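You operate a simulated robot arm through the tools that you are given. There is no shell and no other tool. Be economical: measure what you need, move in short steps, check, and stop when the job is done.

The job below is to be done with a simulated two-armed robot. You get a single attempt, and the scene is never put back.

TASK
Read the orange meter and purge the block at the chart's pressure.
Fine: hold the meter steady with one hand while the other presses its button; set the pressure dial, then open the inlet valve, let the gas run a few seconds and shut it within 45 seconds. Leave shield shut and vent open.

The check looks at the end state, three seconds after you hand in, the way a careful person would. Anything else that was tipped, shoved, dropped, spilled or broken makes it a failure.

THE ROBOT
Two 7-joint arms with two-finger parallel grippers on one trunk, on a base that drives. Base frame: it is fixed to the floor where the robot stands at the start and does not move with it; the origin is under the middle of the robot, x ahead of it, y to its left, z up. Lengths are in mm, angles in rad, forces in N, time in s.
The left shoulder is at the start at [70, 163, 1220], the right one opposite. With the tool pointing down near the work surface each hand reaches from about 380 to 880 mm from the robot's upright axis, wherever it stands, measured 20 degrees to its own side. Places, roughly: inlet valve [800, 200, 900]; meter button [500, 200, 900]; vent valve [800, 0, 1000]. Payload 3.43 kg a hand.
The TCP of each hand is the grasp point between the finger pads, 34 mm short of the fingertips. In the tool frame z runs along the fingers and y along their closing line. The gripper opens to 128 mm. The fingers are 24 mm wide and 12 mm thick; the gripper's body (48 by 130 mm) begins 96 mm behind the TCP.
Orientation is that of the tool frame in the base frame, as a unit quaternion [x, y, z, w]. With the fingers straight down and closing along the base's y, the tool's x points along the base's -x, its y along +y and its z along -z.

THE INTERFACE
- The arms move only by the tool drive_tool. It takes "left_increments", "right_increments" or both (then of equal length, played together; a hand with none holds still); each is a list of rows, each a list of 3 entries, a list of its own where there are three numbers: the shift along the tool's x, y, z in units of 25 mm (1.0 is 25 mm), then the turn, a rotation vector about the tool's x, y, z in units of 8 degrees (1.0 is 8 degrees), then the closure in counts, from 0 (fully open) to 255 (shut). In form: [[[tx, ty, tz], [ax, ay, az], fingers], ...]. A call has 1 to 10 rows; each row shifts and turns the commanded pose from where the row before left it, along the tool's axes as they then stand. A call with a number of a shift or a turn outside -1 to 1 is refused whole. A row lasts 0.2 s, in which the tool goes at most 50 mm and 0.15 rad; a call with a longer step from one row to the next is refused whole, and so is a gripper value outside its range. A pose out of reach is approached as far as the arm can. The call stops where the force on the tool passes 50 N (or 10 N more than at its start, if that is more) or the arm is blocked; 0.2 s more then pass. The fingers move at their own pace (about 153 mm/s each) and stop on an object; they squeeze with about 43 N. The grip force told is the motor's: it shows also when the fingers shut on nothing. Time passes only in rows, and 0.2 s behind the last, so rows that do not move let the fingers close. The reply holds the time, the measured pose of the TCP, the force on the tool along the base axes, the opening and the grip force, in the units named above and with some noise, with the torque about the TCP (base axes, N m) and any sound that the robot's microphone picked up, and new pictures: "show" is both (left out), scene, wrist or none (wrist: the cameras of the hands that moved).
- Cameras (640 x 400 px; columns grow to the right, rows downward): "scene" is now at [130.1, 1.9, 1460.1]; the picture's right is [-0.03, -1.00, 0.00], its down [-0.65, 0.02, -0.76] and it looks along [0.76, -0.02, -0.65] (base axes); focal length 274 px, centre (320, 200). "left" rides on the left gripper at [76, 11, -160] in its tool frame; the picture's right is [-0.15, 0.99, 0.00], its down [-0.88, -0.13, -0.46] and it looks along [-0.45, -0.07, 0.89] (tool axes); focal length 234 px, centre (320, 200). "right" rides on the right gripper at [76, -11, -160] in its tool frame; the picture's right is [0.15, 0.99, 0.00], its down [-0.88, 0.13, -0.46] and it looks along [-0.45, 0.07, 0.89] (tool axes); focal length 234 px, centre (320, 200). There is no depth. A picture from a camera that has moved, and an enlarged one, comes with that camera's place and axes in the base frame and with its lens. The place of the scene camera against the robot may be out by one fixed shift of up to 25 mm in any direction.
- raise_lower(by): slides the trunk up (or, below 0, down) by that many mm; the arms and the scene camera ride with it, the base frame stays. It gives what a move gives, with no picture.
- drive_base(legs): drives the robot by 1 to 6 legs, each [ahead, left, turn to the left] in mm, mm and rad, along the robot's own axes; the way and the turn of a leg run together, so that a leg with both is an arc; at most 1500 mm and 3.142 rad a leg. The arms and the cameras ride along, it lands a little off, and it stops where it bumps. It gives what a move gives, and a new picture of the scene camera.
- head_to(pan, tilt): turns the head with the scene camera to pan (to the left, within 1.501 rad either way) and tilt (down, from -0.506 to 1.204), counted from straight ahead of the robot. It gives what a move gives, and a new picture of the scene camera.
- zoom(camera, box): a new picture of the part [left, top, right, bottom] of that camera's present view, enlarged. It takes no simulated time.
- hand_in(): hands the job in; it is judged then, once.

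Go step by step. Nothing tells you exact positions but the pictures and the camera data: compare them with the known pose of the tool, close in by small moves and look again before you grip or let go. The budget is 120 turns and 260 pictures, counting those below and the enlarged ones. Unless the task says otherwise, let go and move clear before handing in.

The tools are called after ">>>" as name(argument=value, ...) on one line, values as JSON. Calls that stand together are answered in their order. drive_tool: Moves the arms, as the interface text tells. Its arguments: {"type":"object","properties":{"left_increments":{"type":"array"},"right_increments":{"type":"array"},"show":{"type":"string","enum":["both","scene","wrist","none"]}},"required":[]} The other tools are called the same way: raise_lower (by) slides the trunk up or down; drive_base (legs) drives the base; head_to (pan, tilt) turns the head that bears the scene camera; zoom (camera, box) takes an enlarged picture of a part of a camera's view; hand_in () hands the job in.

At the start:

```text
clock: 0.0
left_eef_pos: [640.5, 314.0, 1122.1]
left_ee_rot: [0.0, 1.0, 0.0, 0.0]
left_ft_force: [-0.5, -0.3, 0.4]
left_moment: [0.03, -0.02, 0.0]
left_grip_width: 128.0
left_grasp_force: 0.0
right_eef_pos: [409.7, -163.0, 1140.3]
right_ee_rot: [0.0, 1.0, 0.0, 0.0]
right_ft_force: [-0.1, 1.0, -0.4]
right_moment: [-0.01, 0.04, -0.01]
right_grip_width: 127.9
right_grasp_force: 0.0
trunk travel left (down, up): [-700.0, 240.0]
robot x, y, heading: [0.1, -0.9, 0.002]
head pan, tilt: [-0.031, 0.71]
```

scene: 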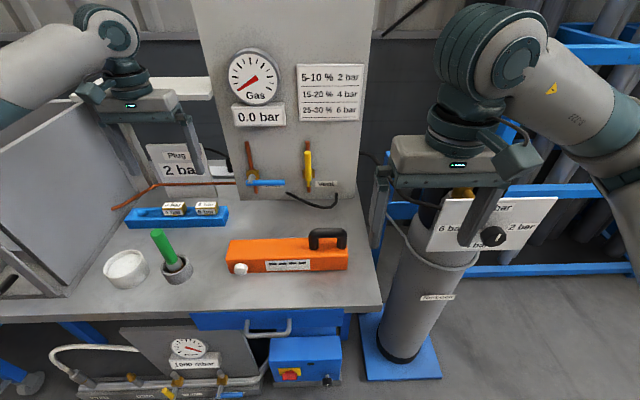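
right: 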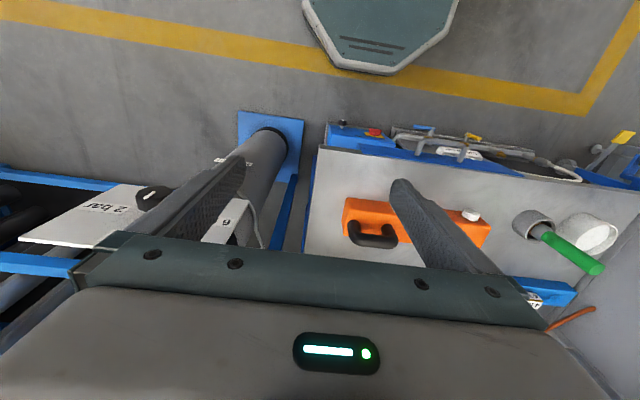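
left: 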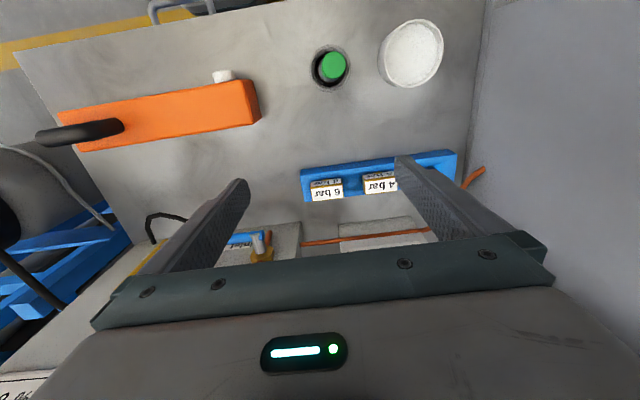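

I see a bench with an orange meter (white button at its left end), a chart on the panel, two valves on the panel, and a gas bottle with a dial plate on the right. I'll zoom in on the details first.

>>> zoom(camera="scene", box=[210, 30, 380, 220])

>>> zoom(camera="scene", box=[380, 150, 580, 310])

>>> zoom(camera="scene", box=[90, 130, 370, 300])

>>> zoom(camera="scene", box=[30, 300, 370, 400])

```text
2.11 times, centred on (295, 125) of scene
camera zoom: at [130.1, 1.9, 1460.1], right [-0.03, -1.0, 0.0], down [-0.65, 0.02, -0.76], along [0.76, -0.02, -0.65], focal length 578 px, centre (373, 358)
```

zoom: 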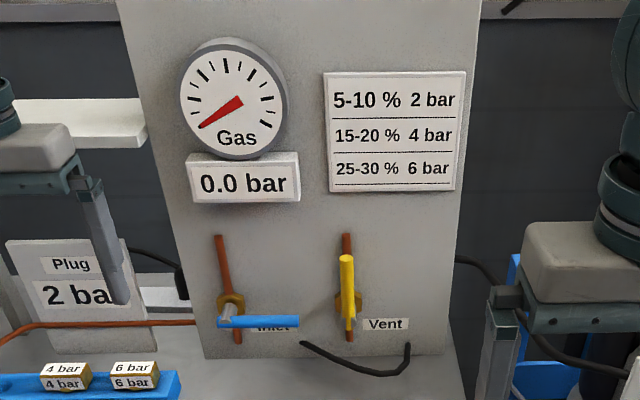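

```text
2.50 times, centred on (480, 230) of scene
camera zoom: at [130.1, 1.9, 1460.1], right [-0.03, -1.0, 0.0], down [-0.65, 0.02, -0.76], along [0.76, -0.02, -0.65], focal length 686 px, centre (-80, 125)
```

zoom: 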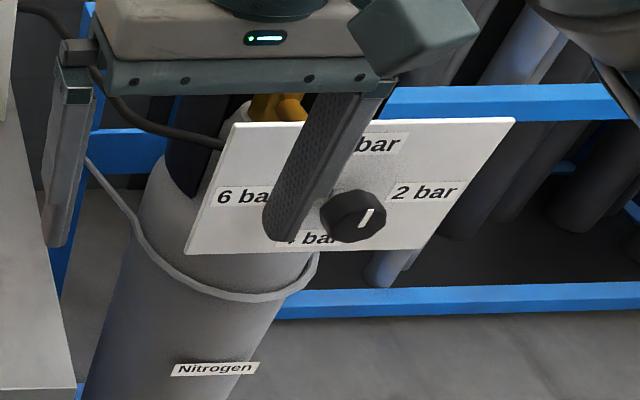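

```text
2.29 times, centred on (230, 215) of scene
camera zoom: at [130.1, 1.9, 1460.1], right [-0.03, -1.0, 0.0], down [-0.65, 0.02, -0.76], along [0.76, -0.02, -0.65], focal length 627 px, centre (526, 166)
```

zoom: 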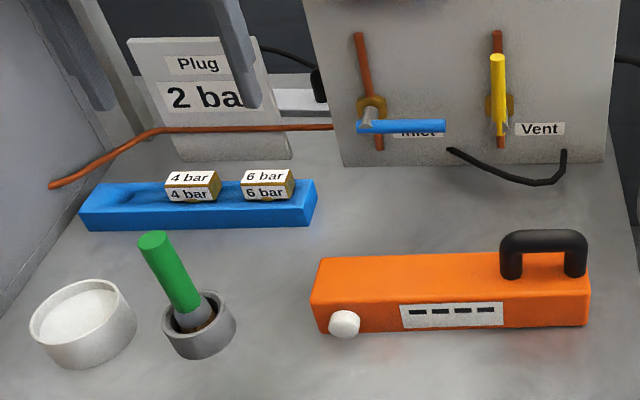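

```text
1.88 times, centred on (200, 350) of scene
camera zoom: at [130.1, 1.9, 1460.1], right [-0.03, -1.0, 0.0], down [-0.65, 0.02, -0.76], along [0.76, -0.02, -0.65], focal length 517 px, centre (546, -82)
```

zoom: 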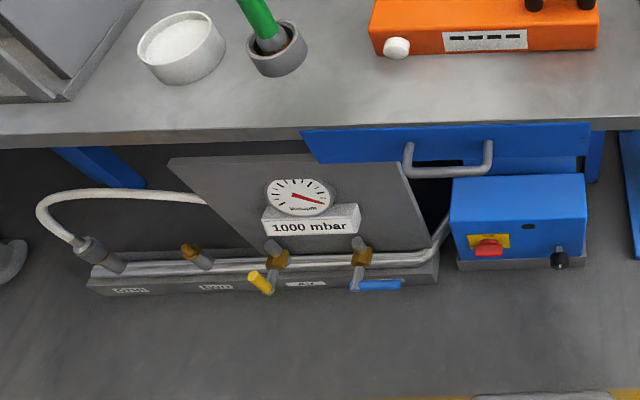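

The meter's display shows dashes until pressed. The right gripper hides the dial, and I want to see what is on the left, so I'll turn the head.

>>> head_to(pan=0.6, tilt=0.6)

>>> head_to(pan=-0.6, tilt=0.6)

```text
clock: 1.0
left_eef_pos: [639.1, 312.5, 1121.0]
left_ee_rot: [0.0, 1.0, 0.0, 0.0]
left_ft_force: [-0.5, 0.8, -0.9]
left_moment: [-0.04, -0.02, 0.01]
left_grip_width: 128.2
left_grasp_force: 0.1
right_eef_pos: [409.2, -163.7, 1140.3]
right_ee_rot: [0.0, 1.0, 0.0, 0.0]
right_ft_force: [0.2, -0.3, 0.3]
right_moment: [0.03, -0.03, 0.04]
right_grip_width: 128.2
right_grasp_force: 0.0
trunk travel left (down, up): [-700.0, 240.0]
robot x, y, heading: [-1.1, 2.0, -0.004]
head pan, tilt: [0.6, 0.6]
camera scene: at [118.7, 54.4, 1469.7], right [0.56, -0.83, 0.0], down [-0.47, -0.32, -0.82], along [0.68, 0.47, -0.57], focal length 274 px, centre (320, 200)
```

scene: 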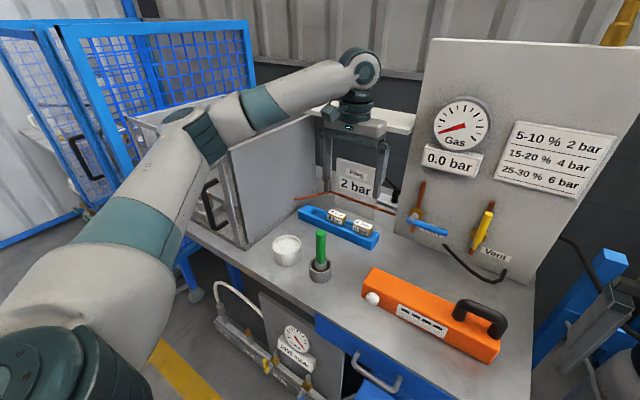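

```text
clock: 2.4
left_eef_pos: [640.5, 313.0, 1120.9]
left_ee_rot: [-0.001, 1.0, 0.0, 0.0]
left_ft_force: [0.4, 0.1, -0.5]
left_moment: [0.02, 0.0, 0.02]
left_grip_width: 128.0
left_grasp_force: 0.2
right_eef_pos: [409.4, -162.0, 1140.0]
right_ee_rot: [0.0, 1.0, 0.001, 0.001]
right_ft_force: [-0.3, 0.0, 0.7]
right_moment: [-0.03, -0.02, 0.0]
right_grip_width: 128.0
right_grasp_force: 0.0
trunk travel left (down, up): [-700.0, 240.0]
robot x, y, heading: [0.7, 0.1, -0.0]
head pan, tilt: [-0.6, 0.6]
camera scene: at [118.7, -45.3, 1469.7], right [-0.56, -0.83, 0.0], down [-0.47, 0.32, -0.82], along [0.68, -0.47, -0.57], focal length 274 px, centre (320, 200)
```

scene: 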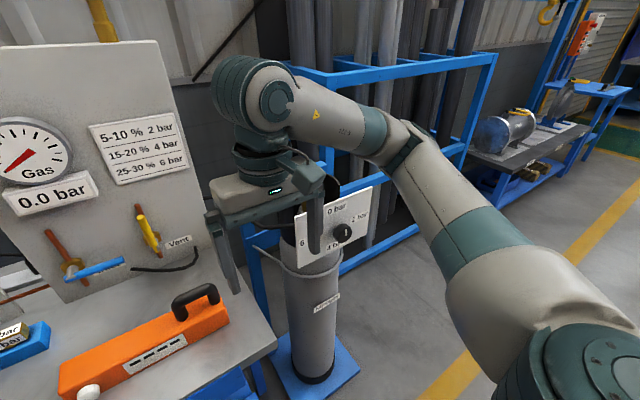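

Left hand camera and scene camera agree that the button is near [537, 184, 895], facing the robot, and the meter handle near [580, -35, 930]. I'll bring the right hand over the handle, turning it to close along x.

>>> drive_tool(right_increments=[[[-0.97, 0.73, 0], [0, 0, 0], 0], [[-0.97, 0.73, 0], [0, 0, 0], 0], [[-0.97, 0.73, 0], [0, 0, 0], 0], [[-0.97, 0.73, 0], [0, 0, 0], 0], [[-0.97, 0.73, 0], [0, 0, 0], 0], [[-0.97, 0.73, 0], [0, 0, 0], 0], [[-0.97, 0.73, 0], [0, 0, 0], 0], [[0, 0, 0], [0, 0, -1], 0], [[0, 0, 0], [0, 0, -1], 0], [[0, 0, 0], [0, 0, -1], 0]], show="none")

>>> drive_tool(right_increments=[[[0, 0, 0], [0, 0, -1], 0], [[0, 0, 0], [0, 0, -1], 0], [[0, 0, 0], [0, 0, -1], 0], [[0, 0, 0], [0, 0, -1], 0], [[0, 0, 0], [0, 0, -1], 0], [[0, 0, 0], [0, 0, -1], 0], [[0, 0, 0], [0, 0, -1], 0], [[0, 0, 0], [0, 0, -1], 0], [[0, 0, 0], [0, 0, -0.25], 0]], show="wrist")

>>> head_to(pan=-0.1, tilt=0.75)

```text
clock: 4.6
left_eef_pos: [640.2, 313.8, 1121.7]
left_ee_rot: [0.0, 1.0, 0.0, 0.0]
left_ft_force: [0.7, 0.0, -0.4]
left_moment: [0.04, 0.04, -0.03]
left_grip_width: 128.3
left_grasp_force: 0.1
right_eef_pos: [579.7, -35.0, 1139.3]
right_ee_rot: [-0.208, 0.978, 0.001, 0.0]
right_ft_force: [0.8, 0.1, -0.2]
right_moment: [-0.01, 0.01, 0.0]
right_grip_width: 128.2
right_grasp_force: 0.0
trunk travel left (down, up): [-700.0, 240.0]
robot x, y, heading: [-0.9, -1.8, -0.006]
head pan, tilt: [-0.6, 0.6]
```

```text
clock: 6.6
left_eef_pos: [640.4, 310.6, 1121.5]
left_ee_rot: [0.0, 1.0, 0.0, -0.001]
left_ft_force: [0.2, -0.4, 0.2]
left_moment: [0.05, -0.02, 0.03]
left_grip_width: 127.8
left_grasp_force: 0.0
right_eef_pos: [513.6, 34.6, 1141.7]
right_ee_rot: [-0.679, 0.734, 0.001, 0.0]
right_ft_force: [0.0, -0.1, 0.6]
right_moment: [0.06, 0.02, 0.01]
right_grip_width: 128.0
right_grasp_force: 0.1
right hand out of reach, approached as far as the arm can: row 7, 8, 9
trunk travel left (down, up): [-700.0, 240.0]
robot x, y, heading: [-1.7, 2.7, 0.001]
head pan, tilt: [-0.6, 0.6]
camera right: at [520.8, -42.6, 1300.8], right [-1.0, -0.07, 0.0], down [-0.06, 0.89, 0.46], along [-0.03, 0.46, -0.89], focal length 234 px, centre (320, 200)
```

right: 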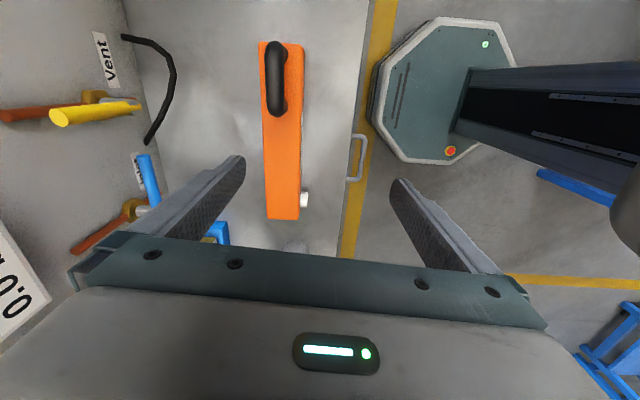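

```text
clock: 7.5
left_eef_pos: [639.6, 313.4, 1122.7]
left_ee_rot: [-0.001, 1.0, 0.001, 0.0]
left_ft_force: [0.4, -0.1, 0.3]
left_moment: [0.04, 0.01, -0.01]
left_grip_width: 128.3
left_grasp_force: 0.0
right_eef_pos: [514.9, 36.9, 1141.9]
right_ee_rot: [-0.68, 0.733, 0.0, 0.001]
right_ft_force: [0.0, 0.3, -0.5]
right_moment: [-0.02, -0.02, -0.01]
right_grip_width: 128.0
right_grasp_force: 0.1
trunk travel left (down, up): [-700.0, 240.0]
robot x, y, heading: [1.3, -3.0, 0.003]
head pan, tilt: [-0.099, 0.75]
camera scene: at [128.2, -3.8, 1456.8], right [-0.1, -0.99, 0.0], down [-0.68, 0.07, -0.73], along [0.73, -0.07, -0.68], focal length 274 px, centre (320, 200)
```

scene: 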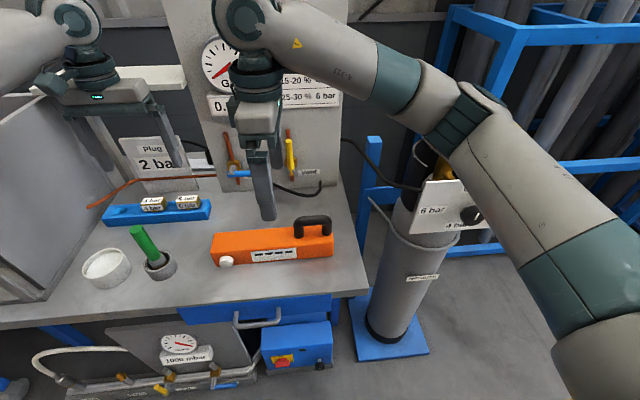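

The turn ran into a wrist limit at -86°, which shifted the hand. The wrist view helps though: handle near [582, -38, 926], button near [537, 179, 880]. I'll turn the other way (to +90°) instead.

>>> drive_tool(right_increments=[[[0, 0, 0], [0, 0, 1], 0], [[0, 0, 0], [0, 0, 1], 0], [[0, 0, 0], [0, 0, 1], 0], [[0, 0, 0], [0, 0, 1], 0], [[0, 0, 0], [0, 0, 1], 0], [[0, 0, 0], [0, 0, 1], 0], [[0, 0, 0], [0, 0, 1], 0], [[0, 0, 0], [0, 0, 1], 0], [[0, 0, 0], [0, 0, 1], 0], [[0, 0, 0], [0, 0, 1], 0]], show="none")

>>> drive_tool(right_increments=[[[0, 0, 0], [0, 0, 1], 0], [[0, 0, 0], [0, 0, 1], 0], [[0, 0, 0], [0, 0, 1], 0], [[0, 0, 0], [0, 0, 1], 0], [[0, 0, 0], [0, 0, 1], 0], [[0, 0, 0], [0, 0, 1], 0], [[0, 0, 0], [0, 0, 1], 0], [[0, 0, 0], [0, 0, 1], 0], [[0, 0, 0], [0, 0, 1], 0], [[0, 0, 0], [0, 0, 1], 0]], show="none")

>>> drive_tool(right_increments=[[[0, 0, 0], [0, 0, 1], 0], [[0, 0, 0], [0, 0, 1], 0], [[0, 0, 0], [0, 0, 0.5], 0]], show="both")

```text
clock: 9.8
left_eef_pos: [640.9, 313.4, 1120.6]
left_ee_rot: [0.0, 1.0, 0.0, 0.0]
left_ft_force: [-0.2, 0.6, 0.7]
left_moment: [-0.01, -0.02, 0.01]
left_grip_width: 127.9
left_grasp_force: 0.1
right_eef_pos: [515.2, 36.6, 1142.0]
right_ee_rot: [-0.049, 0.999, 0.001, 0.001]
right_ft_force: [-0.8, 0.9, -0.4]
right_moment: [0.01, -0.02, 0.04]
right_grip_width: 128.0
right_grasp_force: 0.0
trunk travel left (down, up): [-700.0, 240.0]
robot x, y, heading: [-0.8, 4.6, 0.003]
head pan, tilt: [-0.099, 0.75]
```

```text
clock: 11.9
left_eef_pos: [639.8, 312.7, 1120.2]
left_ee_rot: [0.0, 1.0, 0.001, -0.001]
left_ft_force: [-0.3, 0.3, 0.3]
left_moment: [-0.02, -0.02, 0.01]
left_grip_width: 128.2
left_grasp_force: 0.0
right_eef_pos: [515.0, 36.9, 1140.8]
right_ee_rot: [0.604, 0.797, 0.0, 0.0]
right_ft_force: [-0.2, 0.5, -0.6]
right_moment: [0.02, 0.01, 0.0]
right_grip_width: 127.8
right_grasp_force: 0.0
trunk travel left (down, up): [-700.0, 240.0]
robot x, y, heading: [-0.3, 0.4, 0.001]
head pan, tilt: [-0.099, 0.75]
```

```text
clock: 12.8
left_eef_pos: [640.7, 313.3, 1121.4]
left_ee_rot: [0.001, 1.0, 0.0, 0.0]
left_ft_force: [-0.3, 0.0, -0.1]
left_moment: [0.0, 0.01, 0.05]
left_grip_width: 128.2
left_grasp_force: 0.1
right_eef_pos: [515.7, 36.5, 1142.1]
right_ee_rot: [0.732, 0.681, 0.0, 0.001]
right_ft_force: [0.6, 0.9, -0.3]
right_moment: [-0.01, 0.01, -0.02]
right_grip_width: 128.2
right_grasp_force: 0.1
trunk travel left (down, up): [-700.0, 240.0]
robot x, y, heading: [2.1, 1.2, 0.0]
head pan, tilt: [-0.099, 0.75]
camera scene: at [128.2, -3.6, 1456.8], right [-0.1, -1.0, 0.0], down [-0.68, 0.07, -0.73], along [0.73, -0.07, -0.68], focal length 274 px, centre (320, 200)
camera right: at [509.7, 112.9, 1301.1], right [1.0, 0.07, 0.0], down [0.06, -0.89, 0.46], along [0.03, -0.45, -0.89], focal length 234 px, centre (320, 200)
```

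scene: 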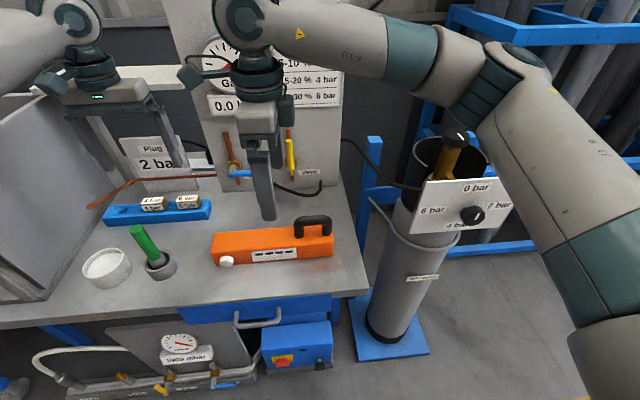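
right: 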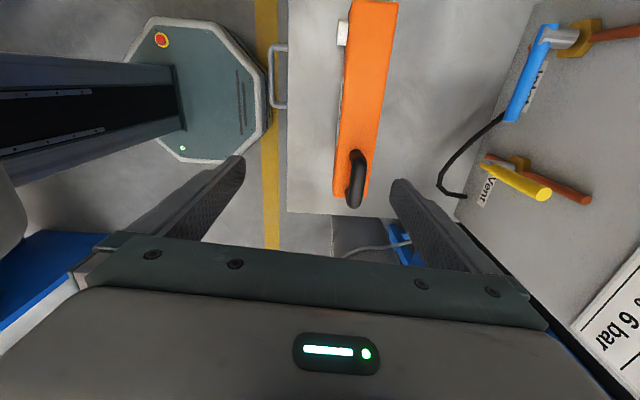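

The +90° way is reachable. Now I correct the angle, go above the handle centre [582, -36], and descend to z≈1000 for a look.

>>> drive_tool(right_increments=[[[0, 0, 0], [0, 0, -0.51], 0], [[-0.97, 0.89, 0], [0, 0, 0], 0], [[-0.97, 0.89, 0], [0, 0, 0], 0], [[-0.97, 0.89, 0], [0, 0, 0], 0], [[0, 0, 0.95], [0, 0, 0], 0], [[0, 0, 0.95], [0, 0, 0], 0], [[0, 0, 0.95], [0, 0, 0], 0], [[0, 0, 0.95], [0, 0, 0], 0], [[0, 0, 0.95], [0, 0, 0], 0], [[0, 0, 0.95], [0, 0, 0], 0]])

```text
clock: 14.9
left_eef_pos: [639.3, 313.3, 1120.9]
left_ee_rot: [-0.001, 1.0, 0.0, -0.001]
left_ft_force: [-0.6, -0.2, 0.2]
left_moment: [0.02, -0.02, -0.01]
left_grip_width: 127.9
left_grasp_force: 0.1
right_eef_pos: [581.8, -36.2, 997.8]
right_ee_rot: [0.707, 0.707, 0.001, 0.0]
right_ft_force: [0.3, 0.2, 1.2]
right_moment: [-0.01, -0.01, 0.02]
right_grip_width: 127.8
right_grasp_force: 0.0
trunk travel left (down, up): [-700.0, 240.0]
robot x, y, heading: [-1.0, 1.6, 0.003]
head pan, tilt: [-0.099, 0.75]
camera scene: at [128.6, -3.9, 1456.8], right [-0.1, -1.0, 0.0], down [-0.68, 0.07, -0.73], along [0.73, -0.07, -0.68], focal length 274 px, centre (320, 200)
camera right: at [570.9, 39.0, 1157.8], right [0.99, 0.15, 0.0], down [0.13, -0.88, 0.46], along [0.07, -0.45, -0.89], focal length 234 px, centre (320, 200)
```

scene: 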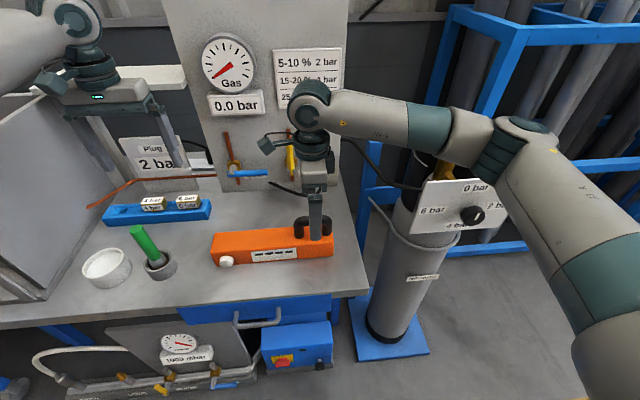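
right: 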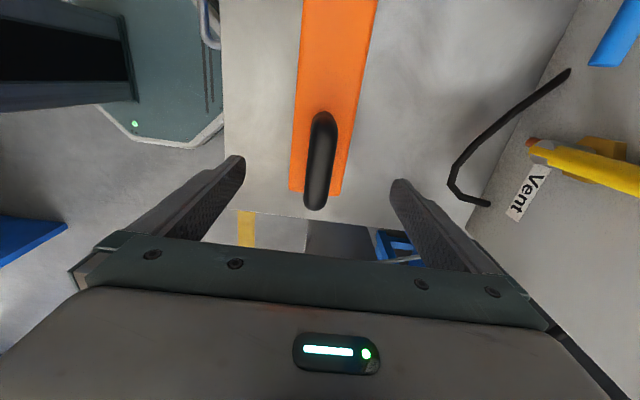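

The fingers straddle the handle, centred. I descend to about z=948 and check the side view.

>>> drive_tool(right_increments=[[[0, 0, 0.66], [0, 0, 0], 60], [[0, 0, 0.66], [0, 0, 0], 100], [[0, 0, 0.66], [0, 0, 0], 120]], show="wrist")

>>> zoom(camera="scene", box=[200, 150, 380, 280])

```text
clock: 15.8
left_eef_pos: [640.7, 313.9, 1120.6]
left_ee_rot: [0.0, 1.0, 0.0, 0.0]
left_ft_force: [0.0, -0.4, 0.5]
left_moment: [0.0, -0.04, 0.01]
left_grip_width: 128.0
left_grasp_force: 0.0
right_eef_pos: [581.7, -36.4, 949.4]
right_ee_rot: [0.707, 0.707, 0.0, 0.0]
right_ft_force: [-0.4, -0.3, -0.5]
right_moment: [0.01, -0.03, 0.04]
right_grip_width: 67.6
right_grasp_force: 0.1
trunk travel left (down, up): [-700.0, 240.0]
robot x, y, heading: [-2.3, -0.5, 0.002]
head pan, tilt: [-0.099, 0.75]
camera right: at [570.5, 39.2, 1108.3], right [0.99, 0.15, 0.0], down [0.13, -0.88, 0.46], along [0.07, -0.45, -0.89], focal length 234 px, centre (320, 200)
```

right: 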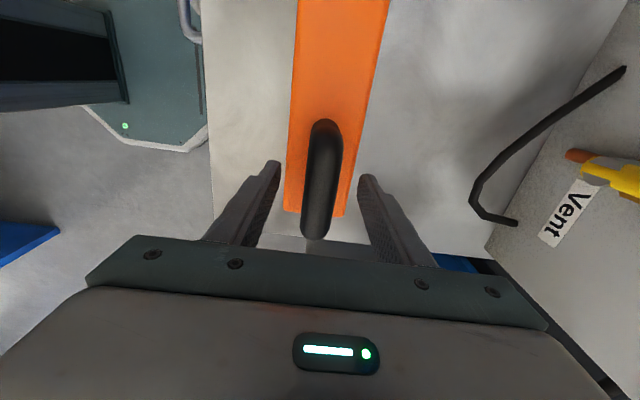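

```text
3.08 times, centred on (290, 215) of scene
camera zoom: at [128.3, -3.7, 1456.8], right [-0.1, -1.0, 0.0], down [-0.68, 0.07, -0.73], along [0.73, -0.07, -0.68], focal length 844 px, centre (412, 154)
```

zoom: 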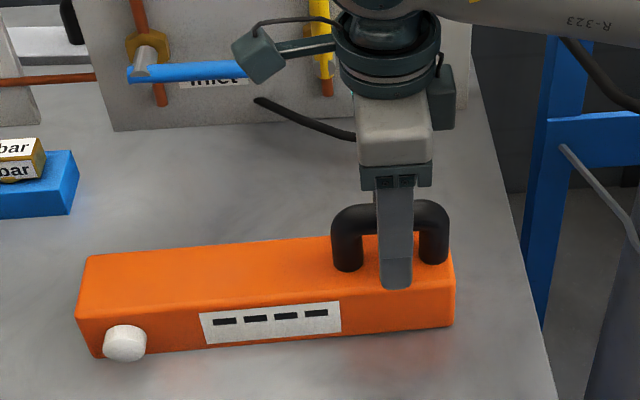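

The finger is across the handle. I close on it.

>>> drive_tool(right_increments=[[[0, 0, 0], [0, 0, 0], 180], [[0, 0, 0], [0, 0, 0], 220], [[0, 0, 0], [0, 0, 0], 255], [[0, 0, 0], [0, 0, 0], 255]], show="wrist")

>>> zoom(camera="scene", box=[200, 150, 380, 280])

```text
clock: 16.8
left_eef_pos: [640.1, 313.4, 1120.4]
left_ee_rot: [0.0, 1.0, -0.001, 0.0]
left_ft_force: [-0.3, 0.2, -0.1]
left_moment: [-0.01, 0.01, 0.0]
left_grip_width: 128.0
left_grasp_force: 0.0
right_eef_pos: [581.3, -36.3, 949.4]
right_ee_rot: [0.708, 0.706, -0.001, 0.0]
right_ft_force: [-0.5, 0.4, 0.3]
right_moment: [0.06, 0.0, 0.22]
right_grip_width: 24.3
right_grasp_force: 42.9
trunk travel left (down, up): [-700.0, 240.0]
robot x, y, heading: [-0.2, 1.5, 0.002]
head pan, tilt: [-0.099, 0.75]
camera right: at [570.5, 39.4, 1108.7], right [0.99, 0.15, 0.0], down [0.13, -0.88, 0.46], along [0.07, -0.45, -0.89], focal length 234 px, centre (320, 200)
```

right: 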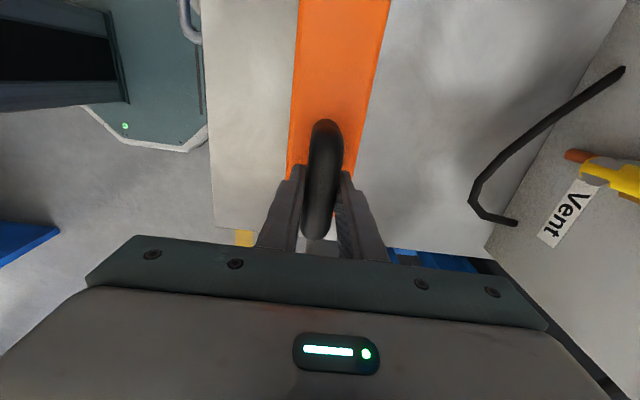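

```text
3.08 times, centred on (290, 215) of scene
camera zoom: at [128.2, -3.6, 1456.8], right [-0.1, -1.0, 0.0], down [-0.68, 0.07, -0.73], along [0.73, -0.07, -0.68], focal length 844 px, centre (412, 154)
```

zoom: 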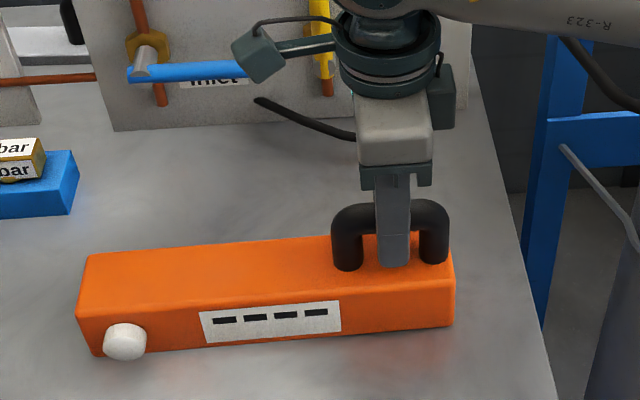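

The handle is held (24 mm). Now the left hand: close its fingers and go to in front of the button, still high.

>>> drive_tool(left_increments=[[[0.97, -0.76, 0], [0, 0, 0], 255], [[0.97, -0.76, 0], [0, 0, 0], 255], [[0.97, -0.76, 0], [0, 0, 0], 255], [[0.97, -0.76, 0], [0, 0, 0], 255], [[0.97, -0.76, 0], [0, 0, 0], 255], [[0.97, -0.76, 0], [0, 0, 0], 255], [[0.97, -0.76, 0], [0, 0, 0], 255], [[0, 0, 1], [0, 0, 0], 255], [[0, 0, 1], [0, 0, 0], 255], [[0, 0, 1], [0, 0, 0], 255]])

```text
clock: 18.9
left_eef_pos: [469.8, 178.8, 1045.6]
left_ee_rot: [-0.001, 1.0, 0.0, -0.001]
left_ft_force: [0.9, 0.6, -0.4]
left_moment: [0.0, -0.01, 0.02]
left_grip_width: 0.0
left_grasp_force: 32.9
right_eef_pos: [581.0, -36.6, 950.0]
right_ee_rot: [0.707, 0.707, -0.001, 0.0]
right_ft_force: [-0.6, 0.8, 0.1]
right_moment: [-0.1, -0.02, 0.03]
right_grip_width: 24.2
right_grasp_force: 42.8
trunk travel left (down, up): [-700.0, 240.0]
robot x, y, heading: [-0.1, 1.4, -0.002]
head pan, tilt: [-0.099, 0.75]
camera scene: at [128.6, -3.5, 1456.8], right [-0.1, -0.99, 0.0], down [-0.68, 0.07, -0.73], along [0.73, -0.07, -0.68], focal length 274 px, centre (320, 200)
camera left: at [395.6, 191.1, 1205.6], right [0.15, 0.99, 0.0], down [0.88, -0.13, 0.46], along [0.45, -0.07, -0.89], focal length 234 px, centre (320, 200)
```

scene: 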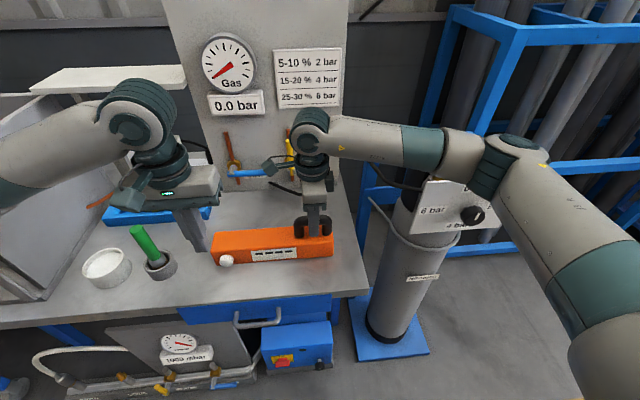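
left: 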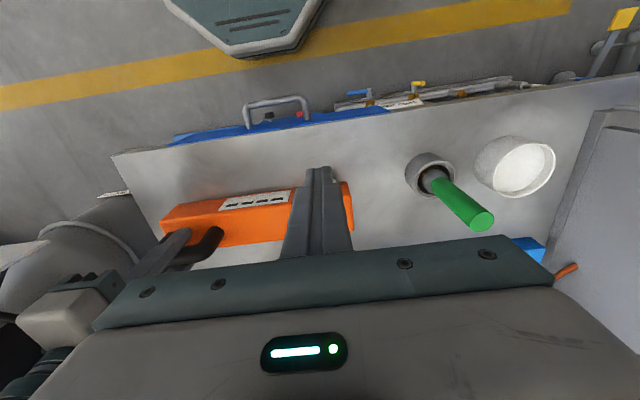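

The button lies just beyond the closed fingers. I descend until the tips are at button height, about 50 mm in front of it.

>>> drive_tool(left_increments=[[[0, 0, 0.93], [0, 0, 0], 255], [[0, 0, 0.93], [0, 0, 0], 255], [[0, 0, 0.93], [0, 0, 0], 255], [[0, 0, 0.93], [0, 0, 0], 255], [[0, 0, 0.93], [0, 0, 0], 255], [[0, 0, 0.93], [0, 0, 0], 255]])

>>> zoom(camera="scene", box=[150, 180, 350, 300])

```text
clock: 20.4
left_eef_pos: [470.4, 178.2, 906.0]
left_ee_rot: [-0.001, 1.0, 0.0, -0.001]
left_ft_force: [0.2, 0.2, 0.1]
left_moment: [0.0, 0.01, -0.01]
left_grip_width: 0.0
left_grasp_force: 33.2
right_eef_pos: [581.4, -35.5, 950.2]
right_ee_rot: [0.708, 0.707, 0.0, -0.001]
right_ft_force: [-0.3, 0.9, 0.2]
right_moment: [-0.06, -0.05, 0.03]
right_grip_width: 24.1
right_grasp_force: 43.5
trunk travel left (down, up): [-700.0, 240.0]
robot x, y, heading: [0.8, -1.2, 0.004]
head pan, tilt: [-0.099, 0.75]
camera scene: at [128.5, -3.5, 1456.8], right [-0.1, -1.0, 0.0], down [-0.68, 0.07, -0.73], along [0.73, -0.07, -0.68], focal length 274 px, centre (320, 200)
camera left: at [395.9, 191.3, 1066.0], right [0.15, 0.99, 0.0], down [0.88, -0.13, 0.46], along [0.45, -0.07, -0.89], focal length 234 px, centre (320, 200)
```

scene: 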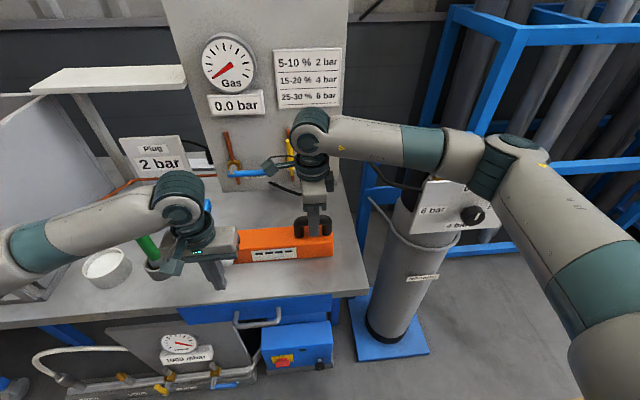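
left: 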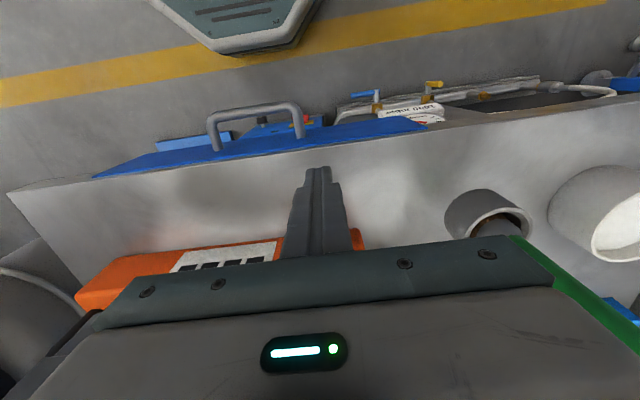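

```text
3.20 times, centred on (250, 240) of scene
camera zoom: at [128.5, -3.5, 1456.8], right [-0.1, -1.0, 0.0], down [-0.68, 0.07, -0.73], along [0.73, -0.07, -0.68], focal length 878 px, centre (544, 72)
```

zoom: 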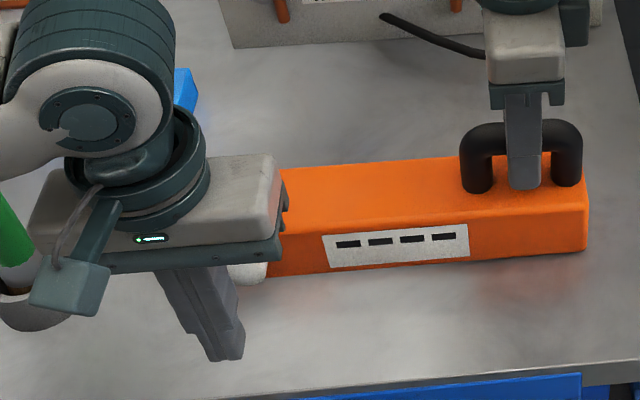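

Clear. I advance toward the button in +x with small steps, watching force.

>>> drive_tool(left_increments=[[[-0.6, 0.04, 0], [0, 0, 0], 255], [[-0.5, 0.04, 0], [0, 0, 0], 255], [[-0.2, 0, 0], [0, 0, 0], 255], [[-0.1, 0, 0], [0, 0, 0], 255]], show="none")

>>> zoom(camera="scene", box=[150, 180, 350, 300])

```text
clock: 21.4
left_eef_pos: [505.5, 183.0, 905.9]
left_ee_rot: [-0.002, 1.0, 0.0, 0.0]
left_ft_force: [-1.0, -0.5, -0.3]
left_moment: [0.01, 0.02, 0.03]
left_grip_width: 0.0
left_grasp_force: 33.0
right_eef_pos: [581.0, -35.3, 950.1]
right_ee_rot: [0.707, 0.707, 0.001, 0.0]
right_ft_force: [-1.1, -1.9, -0.5]
right_moment: [0.0, -0.05, 0.11]
right_grip_width: 24.4
right_grasp_force: 43.5
trunk travel left (down, up): [-700.0, 240.0]
robot x, y, heading: [-0.9, 1.3, 0.006]
head pan, tilt: [-0.099, 0.75]
```

```text
3.20 times, centred on (250, 240) of scene
camera zoom: at [128.4, -3.7, 1456.8], right [-0.1, -1.0, 0.0], down [-0.68, 0.07, -0.73], along [0.73, -0.07, -0.68], focal length 878 px, centre (544, 72)
```

zoom: 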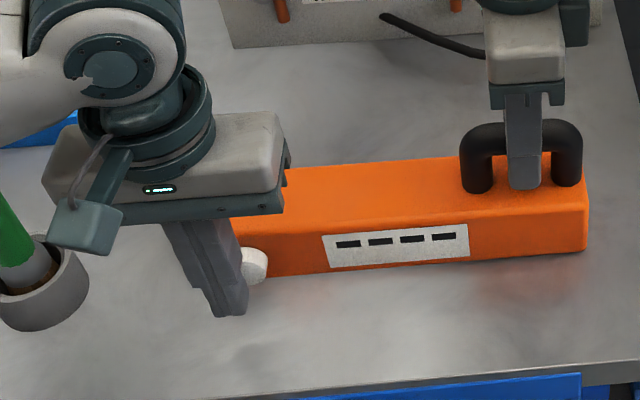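

The button sits about 13 mm to the right of the finger centre. I back off a little, shift, and come forward again.

>>> drive_tool(left_increments=[[[0.4, 0, 0], [0, 0, 0], 255], [[0, -0.55, 0], [0, 0, 0], 255], [[-0.4, 0, 0], [0, 0, 0], 255], [[-0.12, 0, 0], [0, 0, 0], 255]], show="none")

>>> zoom(camera="scene", box=[150, 180, 350, 300])

```text
clock: 22.4
left_eef_pos: [509.3, 168.5, 907.5]
left_ee_rot: [-0.001, 1.0, 0.001, -0.001]
left_ft_force: [-0.5, 0.2, 0.4]
left_moment: [0.0, 0.02, -0.03]
left_grip_width: 0.2
left_grasp_force: 33.2
right_eef_pos: [581.9, -36.3, 949.2]
right_ee_rot: [0.707, 0.707, 0.0, 0.0]
right_ft_force: [-0.6, 0.9, -0.3]
right_moment: [0.03, -0.06, 0.0]
right_grip_width: 24.4
right_grasp_force: 42.9
trunk travel left (down, up): [-700.0, 240.0]
robot x, y, heading: [2.5, -1.6, -0.007]
head pan, tilt: [-0.099, 0.75]
```

```text
3.20 times, centred on (250, 240) of scene
camera zoom: at [128.6, -3.8, 1456.8], right [-0.1, -1.0, 0.0], down [-0.68, 0.07, -0.73], along [0.73, -0.07, -0.68], focal length 878 px, centre (544, 72)
```

zoom: 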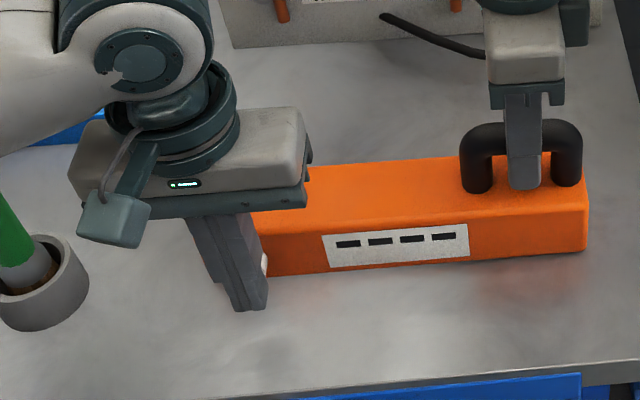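

The finger now covers most of the button. I press forward in 2 mm steps.

>>> drive_tool(left_increments=[[[-0.1, -0.04, 0], [0, 0, 0], 255], [[-0.1, -0.04, 0], [0, 0, 0], 255], [[-0.1, -0.04, 0], [0, 0, 0], 255]], show="none")

>>> zoom(camera="scene", box=[150, 180, 350, 300])

```text
clock: 23.1
left_eef_pos: [516.7, 165.1, 907.9]
left_ee_rot: [-0.001, 1.0, 0.0, 0.0]
left_ft_force: [0.7, 0.2, 0.2]
left_moment: [-0.02, -0.02, -0.03]
left_grip_width: 0.0
left_grasp_force: 33.0
right_eef_pos: [582.1, -36.6, 949.1]
right_ee_rot: [0.707, 0.707, -0.001, 0.0]
right_ft_force: [-0.1, -0.1, 0.2]
right_moment: [0.09, -0.04, 0.04]
right_grip_width: 24.4
right_grasp_force: 43.2
trunk travel left (down, up): [-700.0, 240.0]
robot x, y, heading: [0.3, -0.0, -0.001]
head pan, tilt: [-0.099, 0.75]
```

```text
3.20 times, centred on (250, 240) of scene
camera zoom: at [128.5, -3.7, 1456.8], right [-0.1, -1.0, 0.0], down [-0.68, 0.07, -0.73], along [0.73, -0.07, -0.68], focal length 878 px, centre (544, 72)
```

zoom: 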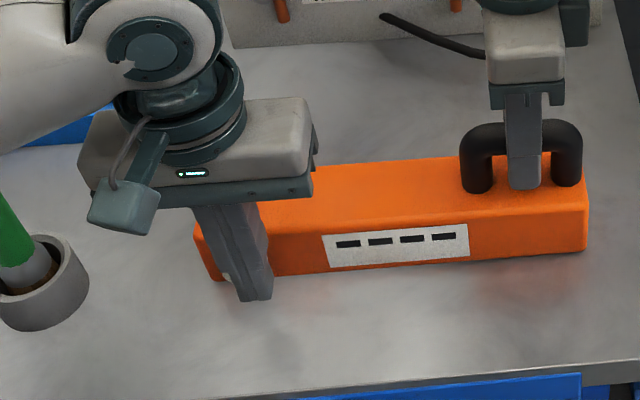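

Still no contact; nearly centred. I continue forward with a slight shift back left.

>>> drive_tool(left_increments=[[[-0.04, 0.12, 0], [0, 0, 0], 255], [[-0.1, 0, 0], [0, 0, 0], 255], [[-0.1, 0, 0], [0, 0, 0], 255]], show="none")

>>> zoom(camera="scene", box=[150, 180, 350, 300])

```text
clock: 23.9
left_eef_pos: [522.0, 168.0, 906.6]
left_ee_rot: [0.0, 1.0, 0.0, -0.001]
left_ft_force: [-1.1, -0.3, -0.8]
left_moment: [0.0, 0.05, 0.02]
left_grip_width: 0.0
left_grasp_force: 33.2
right_eef_pos: [582.0, -37.0, 950.3]
right_ee_rot: [0.707, 0.707, 0.0, -0.001]
right_ft_force: [0.6, 0.0, -0.5]
right_moment: [0.06, 0.01, -0.05]
right_grip_width: 24.2
right_grasp_force: 43.6
trunk travel left (down, up): [-700.0, 240.0]
robot x, y, heading: [0.6, 3.7, -0.004]
head pan, tilt: [-0.099, 0.75]
```

```text
3.20 times, centred on (250, 240) of scene
camera zoom: at [128.4, -3.7, 1456.8], right [-0.1, -1.0, 0.0], down [-0.68, 0.07, -0.73], along [0.73, -0.07, -0.68], focal length 878 px, centre (544, 72)
```

zoom: 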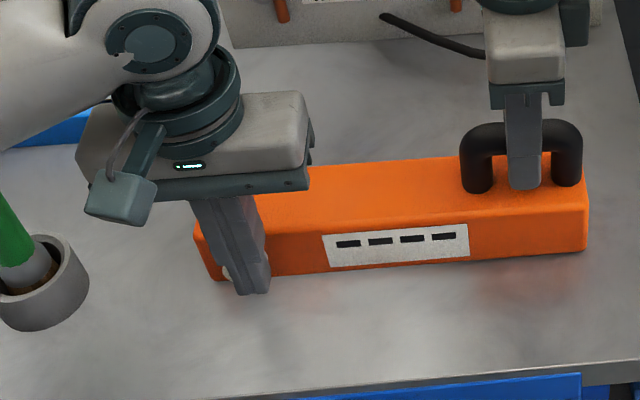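

>>> drive_tool(left_increments=[[[-0.08, 0.12, 0], [0, 0, 0], 255], [[-0.08, 0, 0], [0, 0, 0], 255], [[-0.08, 0, 0], [0, 0, 0], 255]], show="none")

>>> zoom(camera="scene", box=[150, 180, 350, 300])

```text
clock: 24.8
left_eef_pos: [527.8, 171.8, 907.6]
left_ee_rot: [0.0, 1.0, -0.001, -0.001]
left_ft_force: [-3.8, -0.2, 0.6]
left_moment: [-0.02, 0.09, 0.01]
left_grip_width: 0.0
left_grasp_force: 32.7
right_eef_pos: [580.7, -36.1, 949.2]
right_ee_rot: [0.708, 0.706, 0.0, 0.0]
right_ft_force: [3.9, 0.9, -0.2]
right_moment: [-0.06, -0.08, -0.55]
right_grip_width: 24.0
right_grasp_force: 43.4
trunk travel left (down, up): [-700.0, 240.0]
robot x, y, heading: [0.7, -4.9, 0.004]
head pan, tilt: [-0.099, 0.75]
heard: click
```

```text
3.20 times, centred on (250, 240) of scene
camera zoom: at [128.3, -3.8, 1456.8], right [-0.1, -1.0, 0.0], down [-0.68, 0.07, -0.73], along [0.73, -0.07, -0.68], focal length 878 px, centre (544, 72)
```

zoom: 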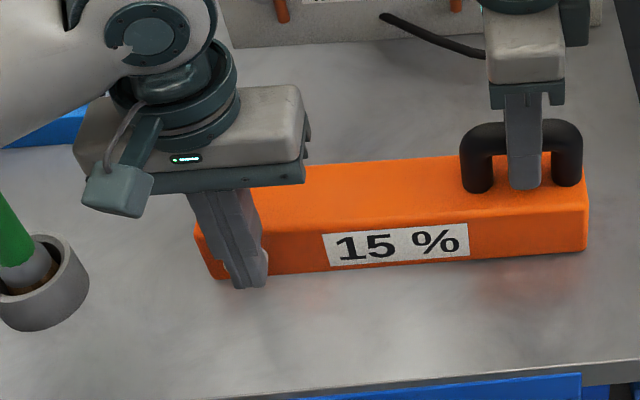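

The meter reads 15 % → 4 bar by the chart. Note though the sign "Plug 2 bar" and the spare 4/6 bar plugs; I need to look at the block behind the shield. I back off the finger and release the handle.

>>> drive_tool(left_increments=[[[0.6, 0, 0], [0, 0, 0], 255], [[1, 0, 0], [0, 0, 0], 255], [[1, 0, -0.5], [0, 0, 0], 255], [[0, 0, -1], [0, 0, 0], 255], [[0, 0, -1], [0, 0, 0], 255], [[0, 0, -1], [0, 0, 0], 255], [[0, 0, -1], [0, 0, 0], 255], [[0, 0, -1], [0, 0, 0], 200], [[0, 0, -1], [0, 0, 0], 150]], right_increments=[[[0, 0, 0], [0, 0, 0], 255], [[0, 0, 0], [0, 0, 0], 255], [[0, 0, 0], [0, 0, 0], 200], [[0, 0, 0], [0, 0, 0], 150], [[0, 0, 0], [0, 0, 0], 130], [[0, 0, -0.5], [0, 0, 0], 130], [[0, 0, -1], [0, 0, 0], 130], [[0, 0, -1], [0, 0, 0], 130], [[0, 0, -1], [0, 0, 0], 130]], show="none")

>>> head_to(pan=0.6, tilt=0.5)

```text
clock: 26.8
left_eef_pos: [462.3, 171.9, 1070.9]
left_ee_rot: [0.0, 1.0, 0.0, 0.0]
left_ft_force: [-1.2, 0.0, -1.0]
left_moment: [0.0, 0.02, -0.01]
left_grip_width: 52.7
left_grasp_force: 0.2
right_eef_pos: [579.9, -35.1, 1038.2]
right_ee_rot: [0.708, 0.706, 0.001, 0.0]
right_ft_force: [-0.6, 0.2, -0.7]
right_moment: [-0.02, -0.03, 0.0]
right_grip_width: 63.0
right_grasp_force: 0.1
trunk travel left (down, up): [-700.0, 240.0]
robot x, y, heading: [-1.2, -2.5, -0.001]
head pan, tilt: [-0.099, 0.75]
```

```text
clock: 27.8
left_eef_pos: [462.6, 171.6, 1069.8]
left_ee_rot: [0.0, 1.0, 0.0, 0.0]
left_ft_force: [0.4, 0.6, 0.2]
left_moment: [0.02, 0.01, -0.01]
left_grip_width: 52.7
left_grasp_force: 0.0
right_eef_pos: [580.9, -33.9, 1037.2]
right_ee_rot: [0.707, 0.707, 0.0, 0.0]
right_ft_force: [0.6, -0.2, -0.3]
right_moment: [0.0, 0.03, -0.01]
right_grip_width: 62.6
right_grasp_force: 0.0
trunk travel left (down, up): [-700.0, 240.0]
robot x, y, heading: [-0.4, -2.4, -0.001]
head pan, tilt: [0.6, 0.499]
camera scene: at [120.7, 55.9, 1478.8], right [0.56, -0.83, 0.0], down [-0.4, -0.27, -0.88], along [0.72, 0.5, -0.48], focal length 274 px, centre (320, 200)
```

scene: 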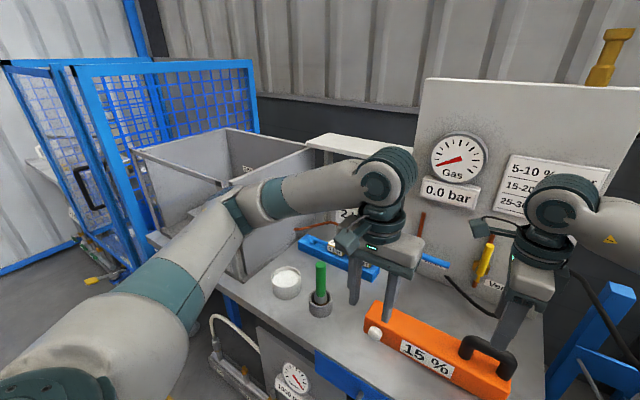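

The shielded box is open at the top; I raise the trunk to look into it.

>>> raise_lower(by=240)

>>> head_to(pan=0.75, tilt=0.65)

```text
clock: 30.3
left_eef_pos: [464.1, 172.7, 1309.6]
left_ee_rot: [-0.001, 1.0, 0.0, 0.0]
left_ft_force: [-0.3, -0.4, 0.0]
left_moment: [0.0, 0.03, -0.03]
left_grip_width: 52.9
left_grasp_force: 0.1
right_eef_pos: [581.5, -36.4, 1276.6]
right_ee_rot: [0.707, 0.707, 0.0, 0.0]
right_ft_force: [-0.5, -0.9, 0.1]
right_moment: [-0.01, 0.01, 0.0]
right_grip_width: 62.7
right_grasp_force: 0.0
trunk travel left (down, up): [-940.0, 0.0]
robot x, y, heading: [-4.2, -1.0, 0.005]
head pan, tilt: [0.6, 0.499]
```

```text
clock: 31.0
left_eef_pos: [463.5, 172.0, 1309.3]
left_ee_rot: [0.0, 1.0, -0.001, 0.0]
left_ft_force: [0.1, 0.3, -0.5]
left_moment: [-0.01, 0.0, 0.01]
left_grip_width: 52.7
left_grasp_force: 0.0
right_eef_pos: [581.6, -34.5, 1277.8]
right_ee_rot: [0.707, 0.707, 0.0, 0.0]
right_ft_force: [-0.4, 0.6, -0.3]
right_moment: [0.01, -0.03, 0.0]
right_grip_width: 62.6
right_grasp_force: 0.0
trunk travel left (down, up): [-940.0, 0.0]
robot x, y, heading: [-0.8, -2.0, -0.003]
head pan, tilt: [0.75, 0.649]
camera scene: at [109.4, 63.8, 1705.5], right [0.68, -0.73, 0.0], down [-0.44, -0.41, -0.8], along [0.58, 0.54, -0.6], focal length 274 px, centre (320, 200)
```

scene: 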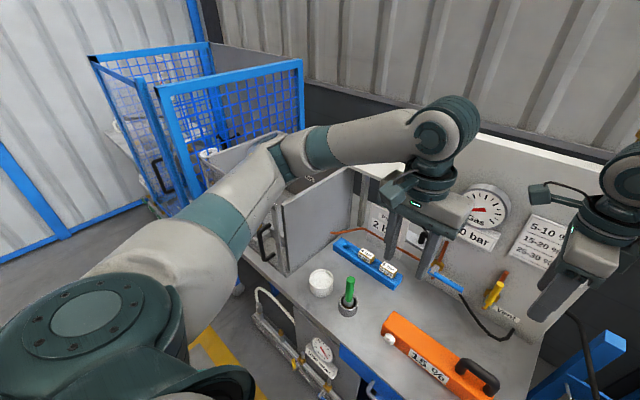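

The arm blocks the view; I'll instead carry the left wrist camera over to look into the box.

>>> drive_tool(left_increments=[[[-0.5, 1, -0.2], [0, 0, 0], 150], [[-0.5, 1, -0.2], [0, 0, 0], 150], [[-0.5, 1, -0.2], [0, 0, 0], 150], [[-0.5, 1, -0.2], [0, 0, 0], 150], [[-0.5, 1, -0.2], [0, 0, 0], 150], [[0, 1, 0], [0, 0, 0], 150], [[0, 1, 0], [0, 0, 0], 150], [[0, 1, 0], [0, 0, 0], 150], [[0, 1, 0], [0, 0, 0], 150], [[0, 1, 0], [0, 0, 0], 150]])

```text
clock: 33.2
left_eef_pos: [525.1, 424.8, 1333.8]
left_ee_rot: [0.0, 1.0, -0.001, 0.0]
left_ft_force: [1.0, -0.3, -0.6]
left_moment: [-0.06, 0.03, -0.02]
left_grip_width: 52.5
left_grasp_force: 0.0
right_eef_pos: [580.6, -34.0, 1278.4]
right_ee_rot: [0.707, 0.707, -0.001, 0.0]
right_ft_force: [0.3, -0.1, -0.1]
right_moment: [-0.05, 0.02, -0.01]
right_grip_width: 62.6
right_grasp_force: 0.1
trunk travel left (down, up): [-940.0, 0.0]
robot x, y, heading: [-1.1, 3.2, -0.0]
head pan, tilt: [0.75, 0.649]
camera scene: at [108.5, 65.1, 1705.4], right [0.68, -0.73, 0.0], down [-0.44, -0.41, -0.8], along [0.58, 0.54, -0.6], focal length 274 px, centre (320, 200)
camera left: at [449.8, 435.5, 1493.5], right [0.15, 0.99, 0.0], down [0.88, -0.13, 0.46], along [0.45, -0.07, -0.89], focal length 234 px, centre (320, 200)
```

scene: 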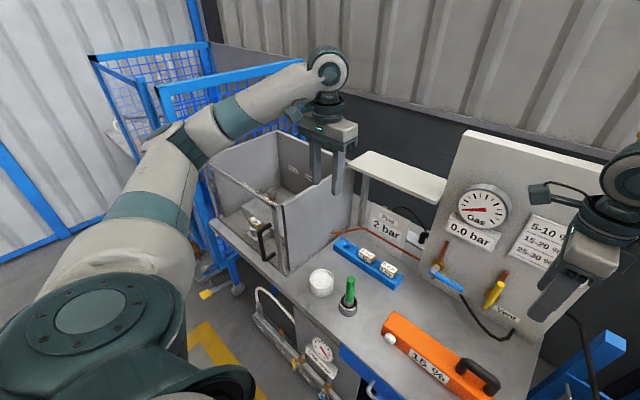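
left: 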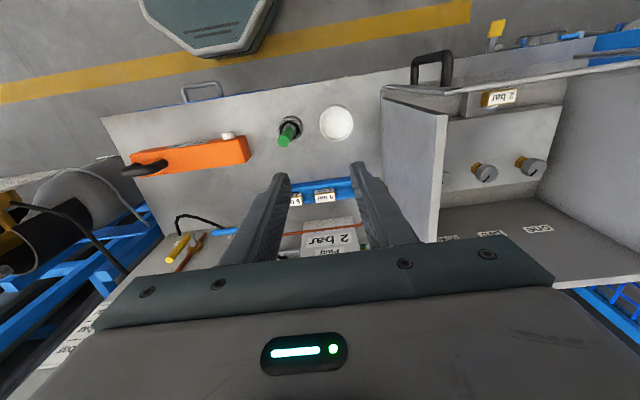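

>>> zoom(camera="left", box=[370, 30, 640, 270])

>>> zoom(camera="scene", box=[190, 120, 430, 300])

```text
1.67 times, centred on (505, 150) of left
camera zoom: at [449.8, 435.5, 1493.5], right [0.15, 0.99, 0.0], down [0.88, -0.13, 0.46], along [0.45, -0.07, -0.89], focal length 390 px, centre (12, 283)
```

zoom: 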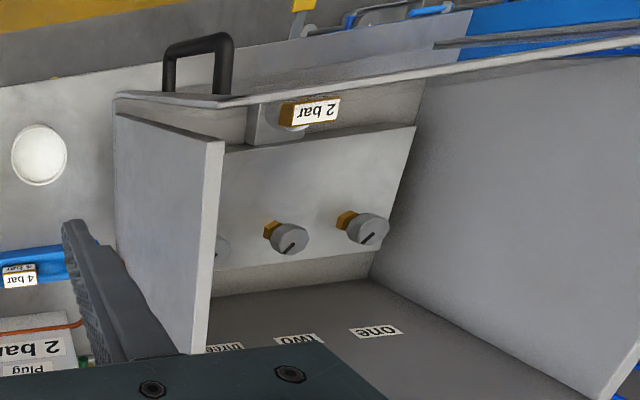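

```text
2.22 times, centred on (310, 210) of scene
camera zoom: at [108.5, 65.1, 1705.4], right [0.68, -0.73, 0.0], down [-0.44, -0.41, -0.8], along [0.58, 0.54, -0.6], focal length 610 px, centre (342, 178)
```

zoom: 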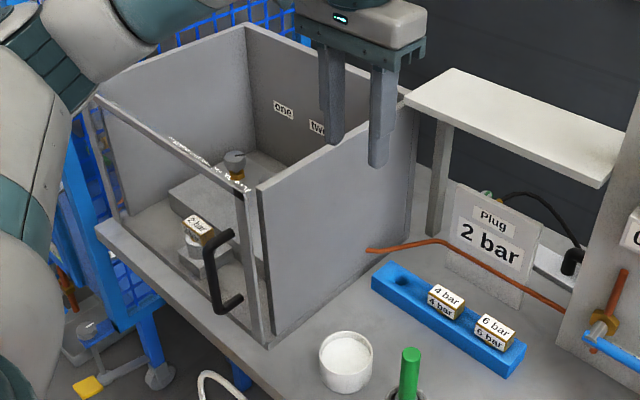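

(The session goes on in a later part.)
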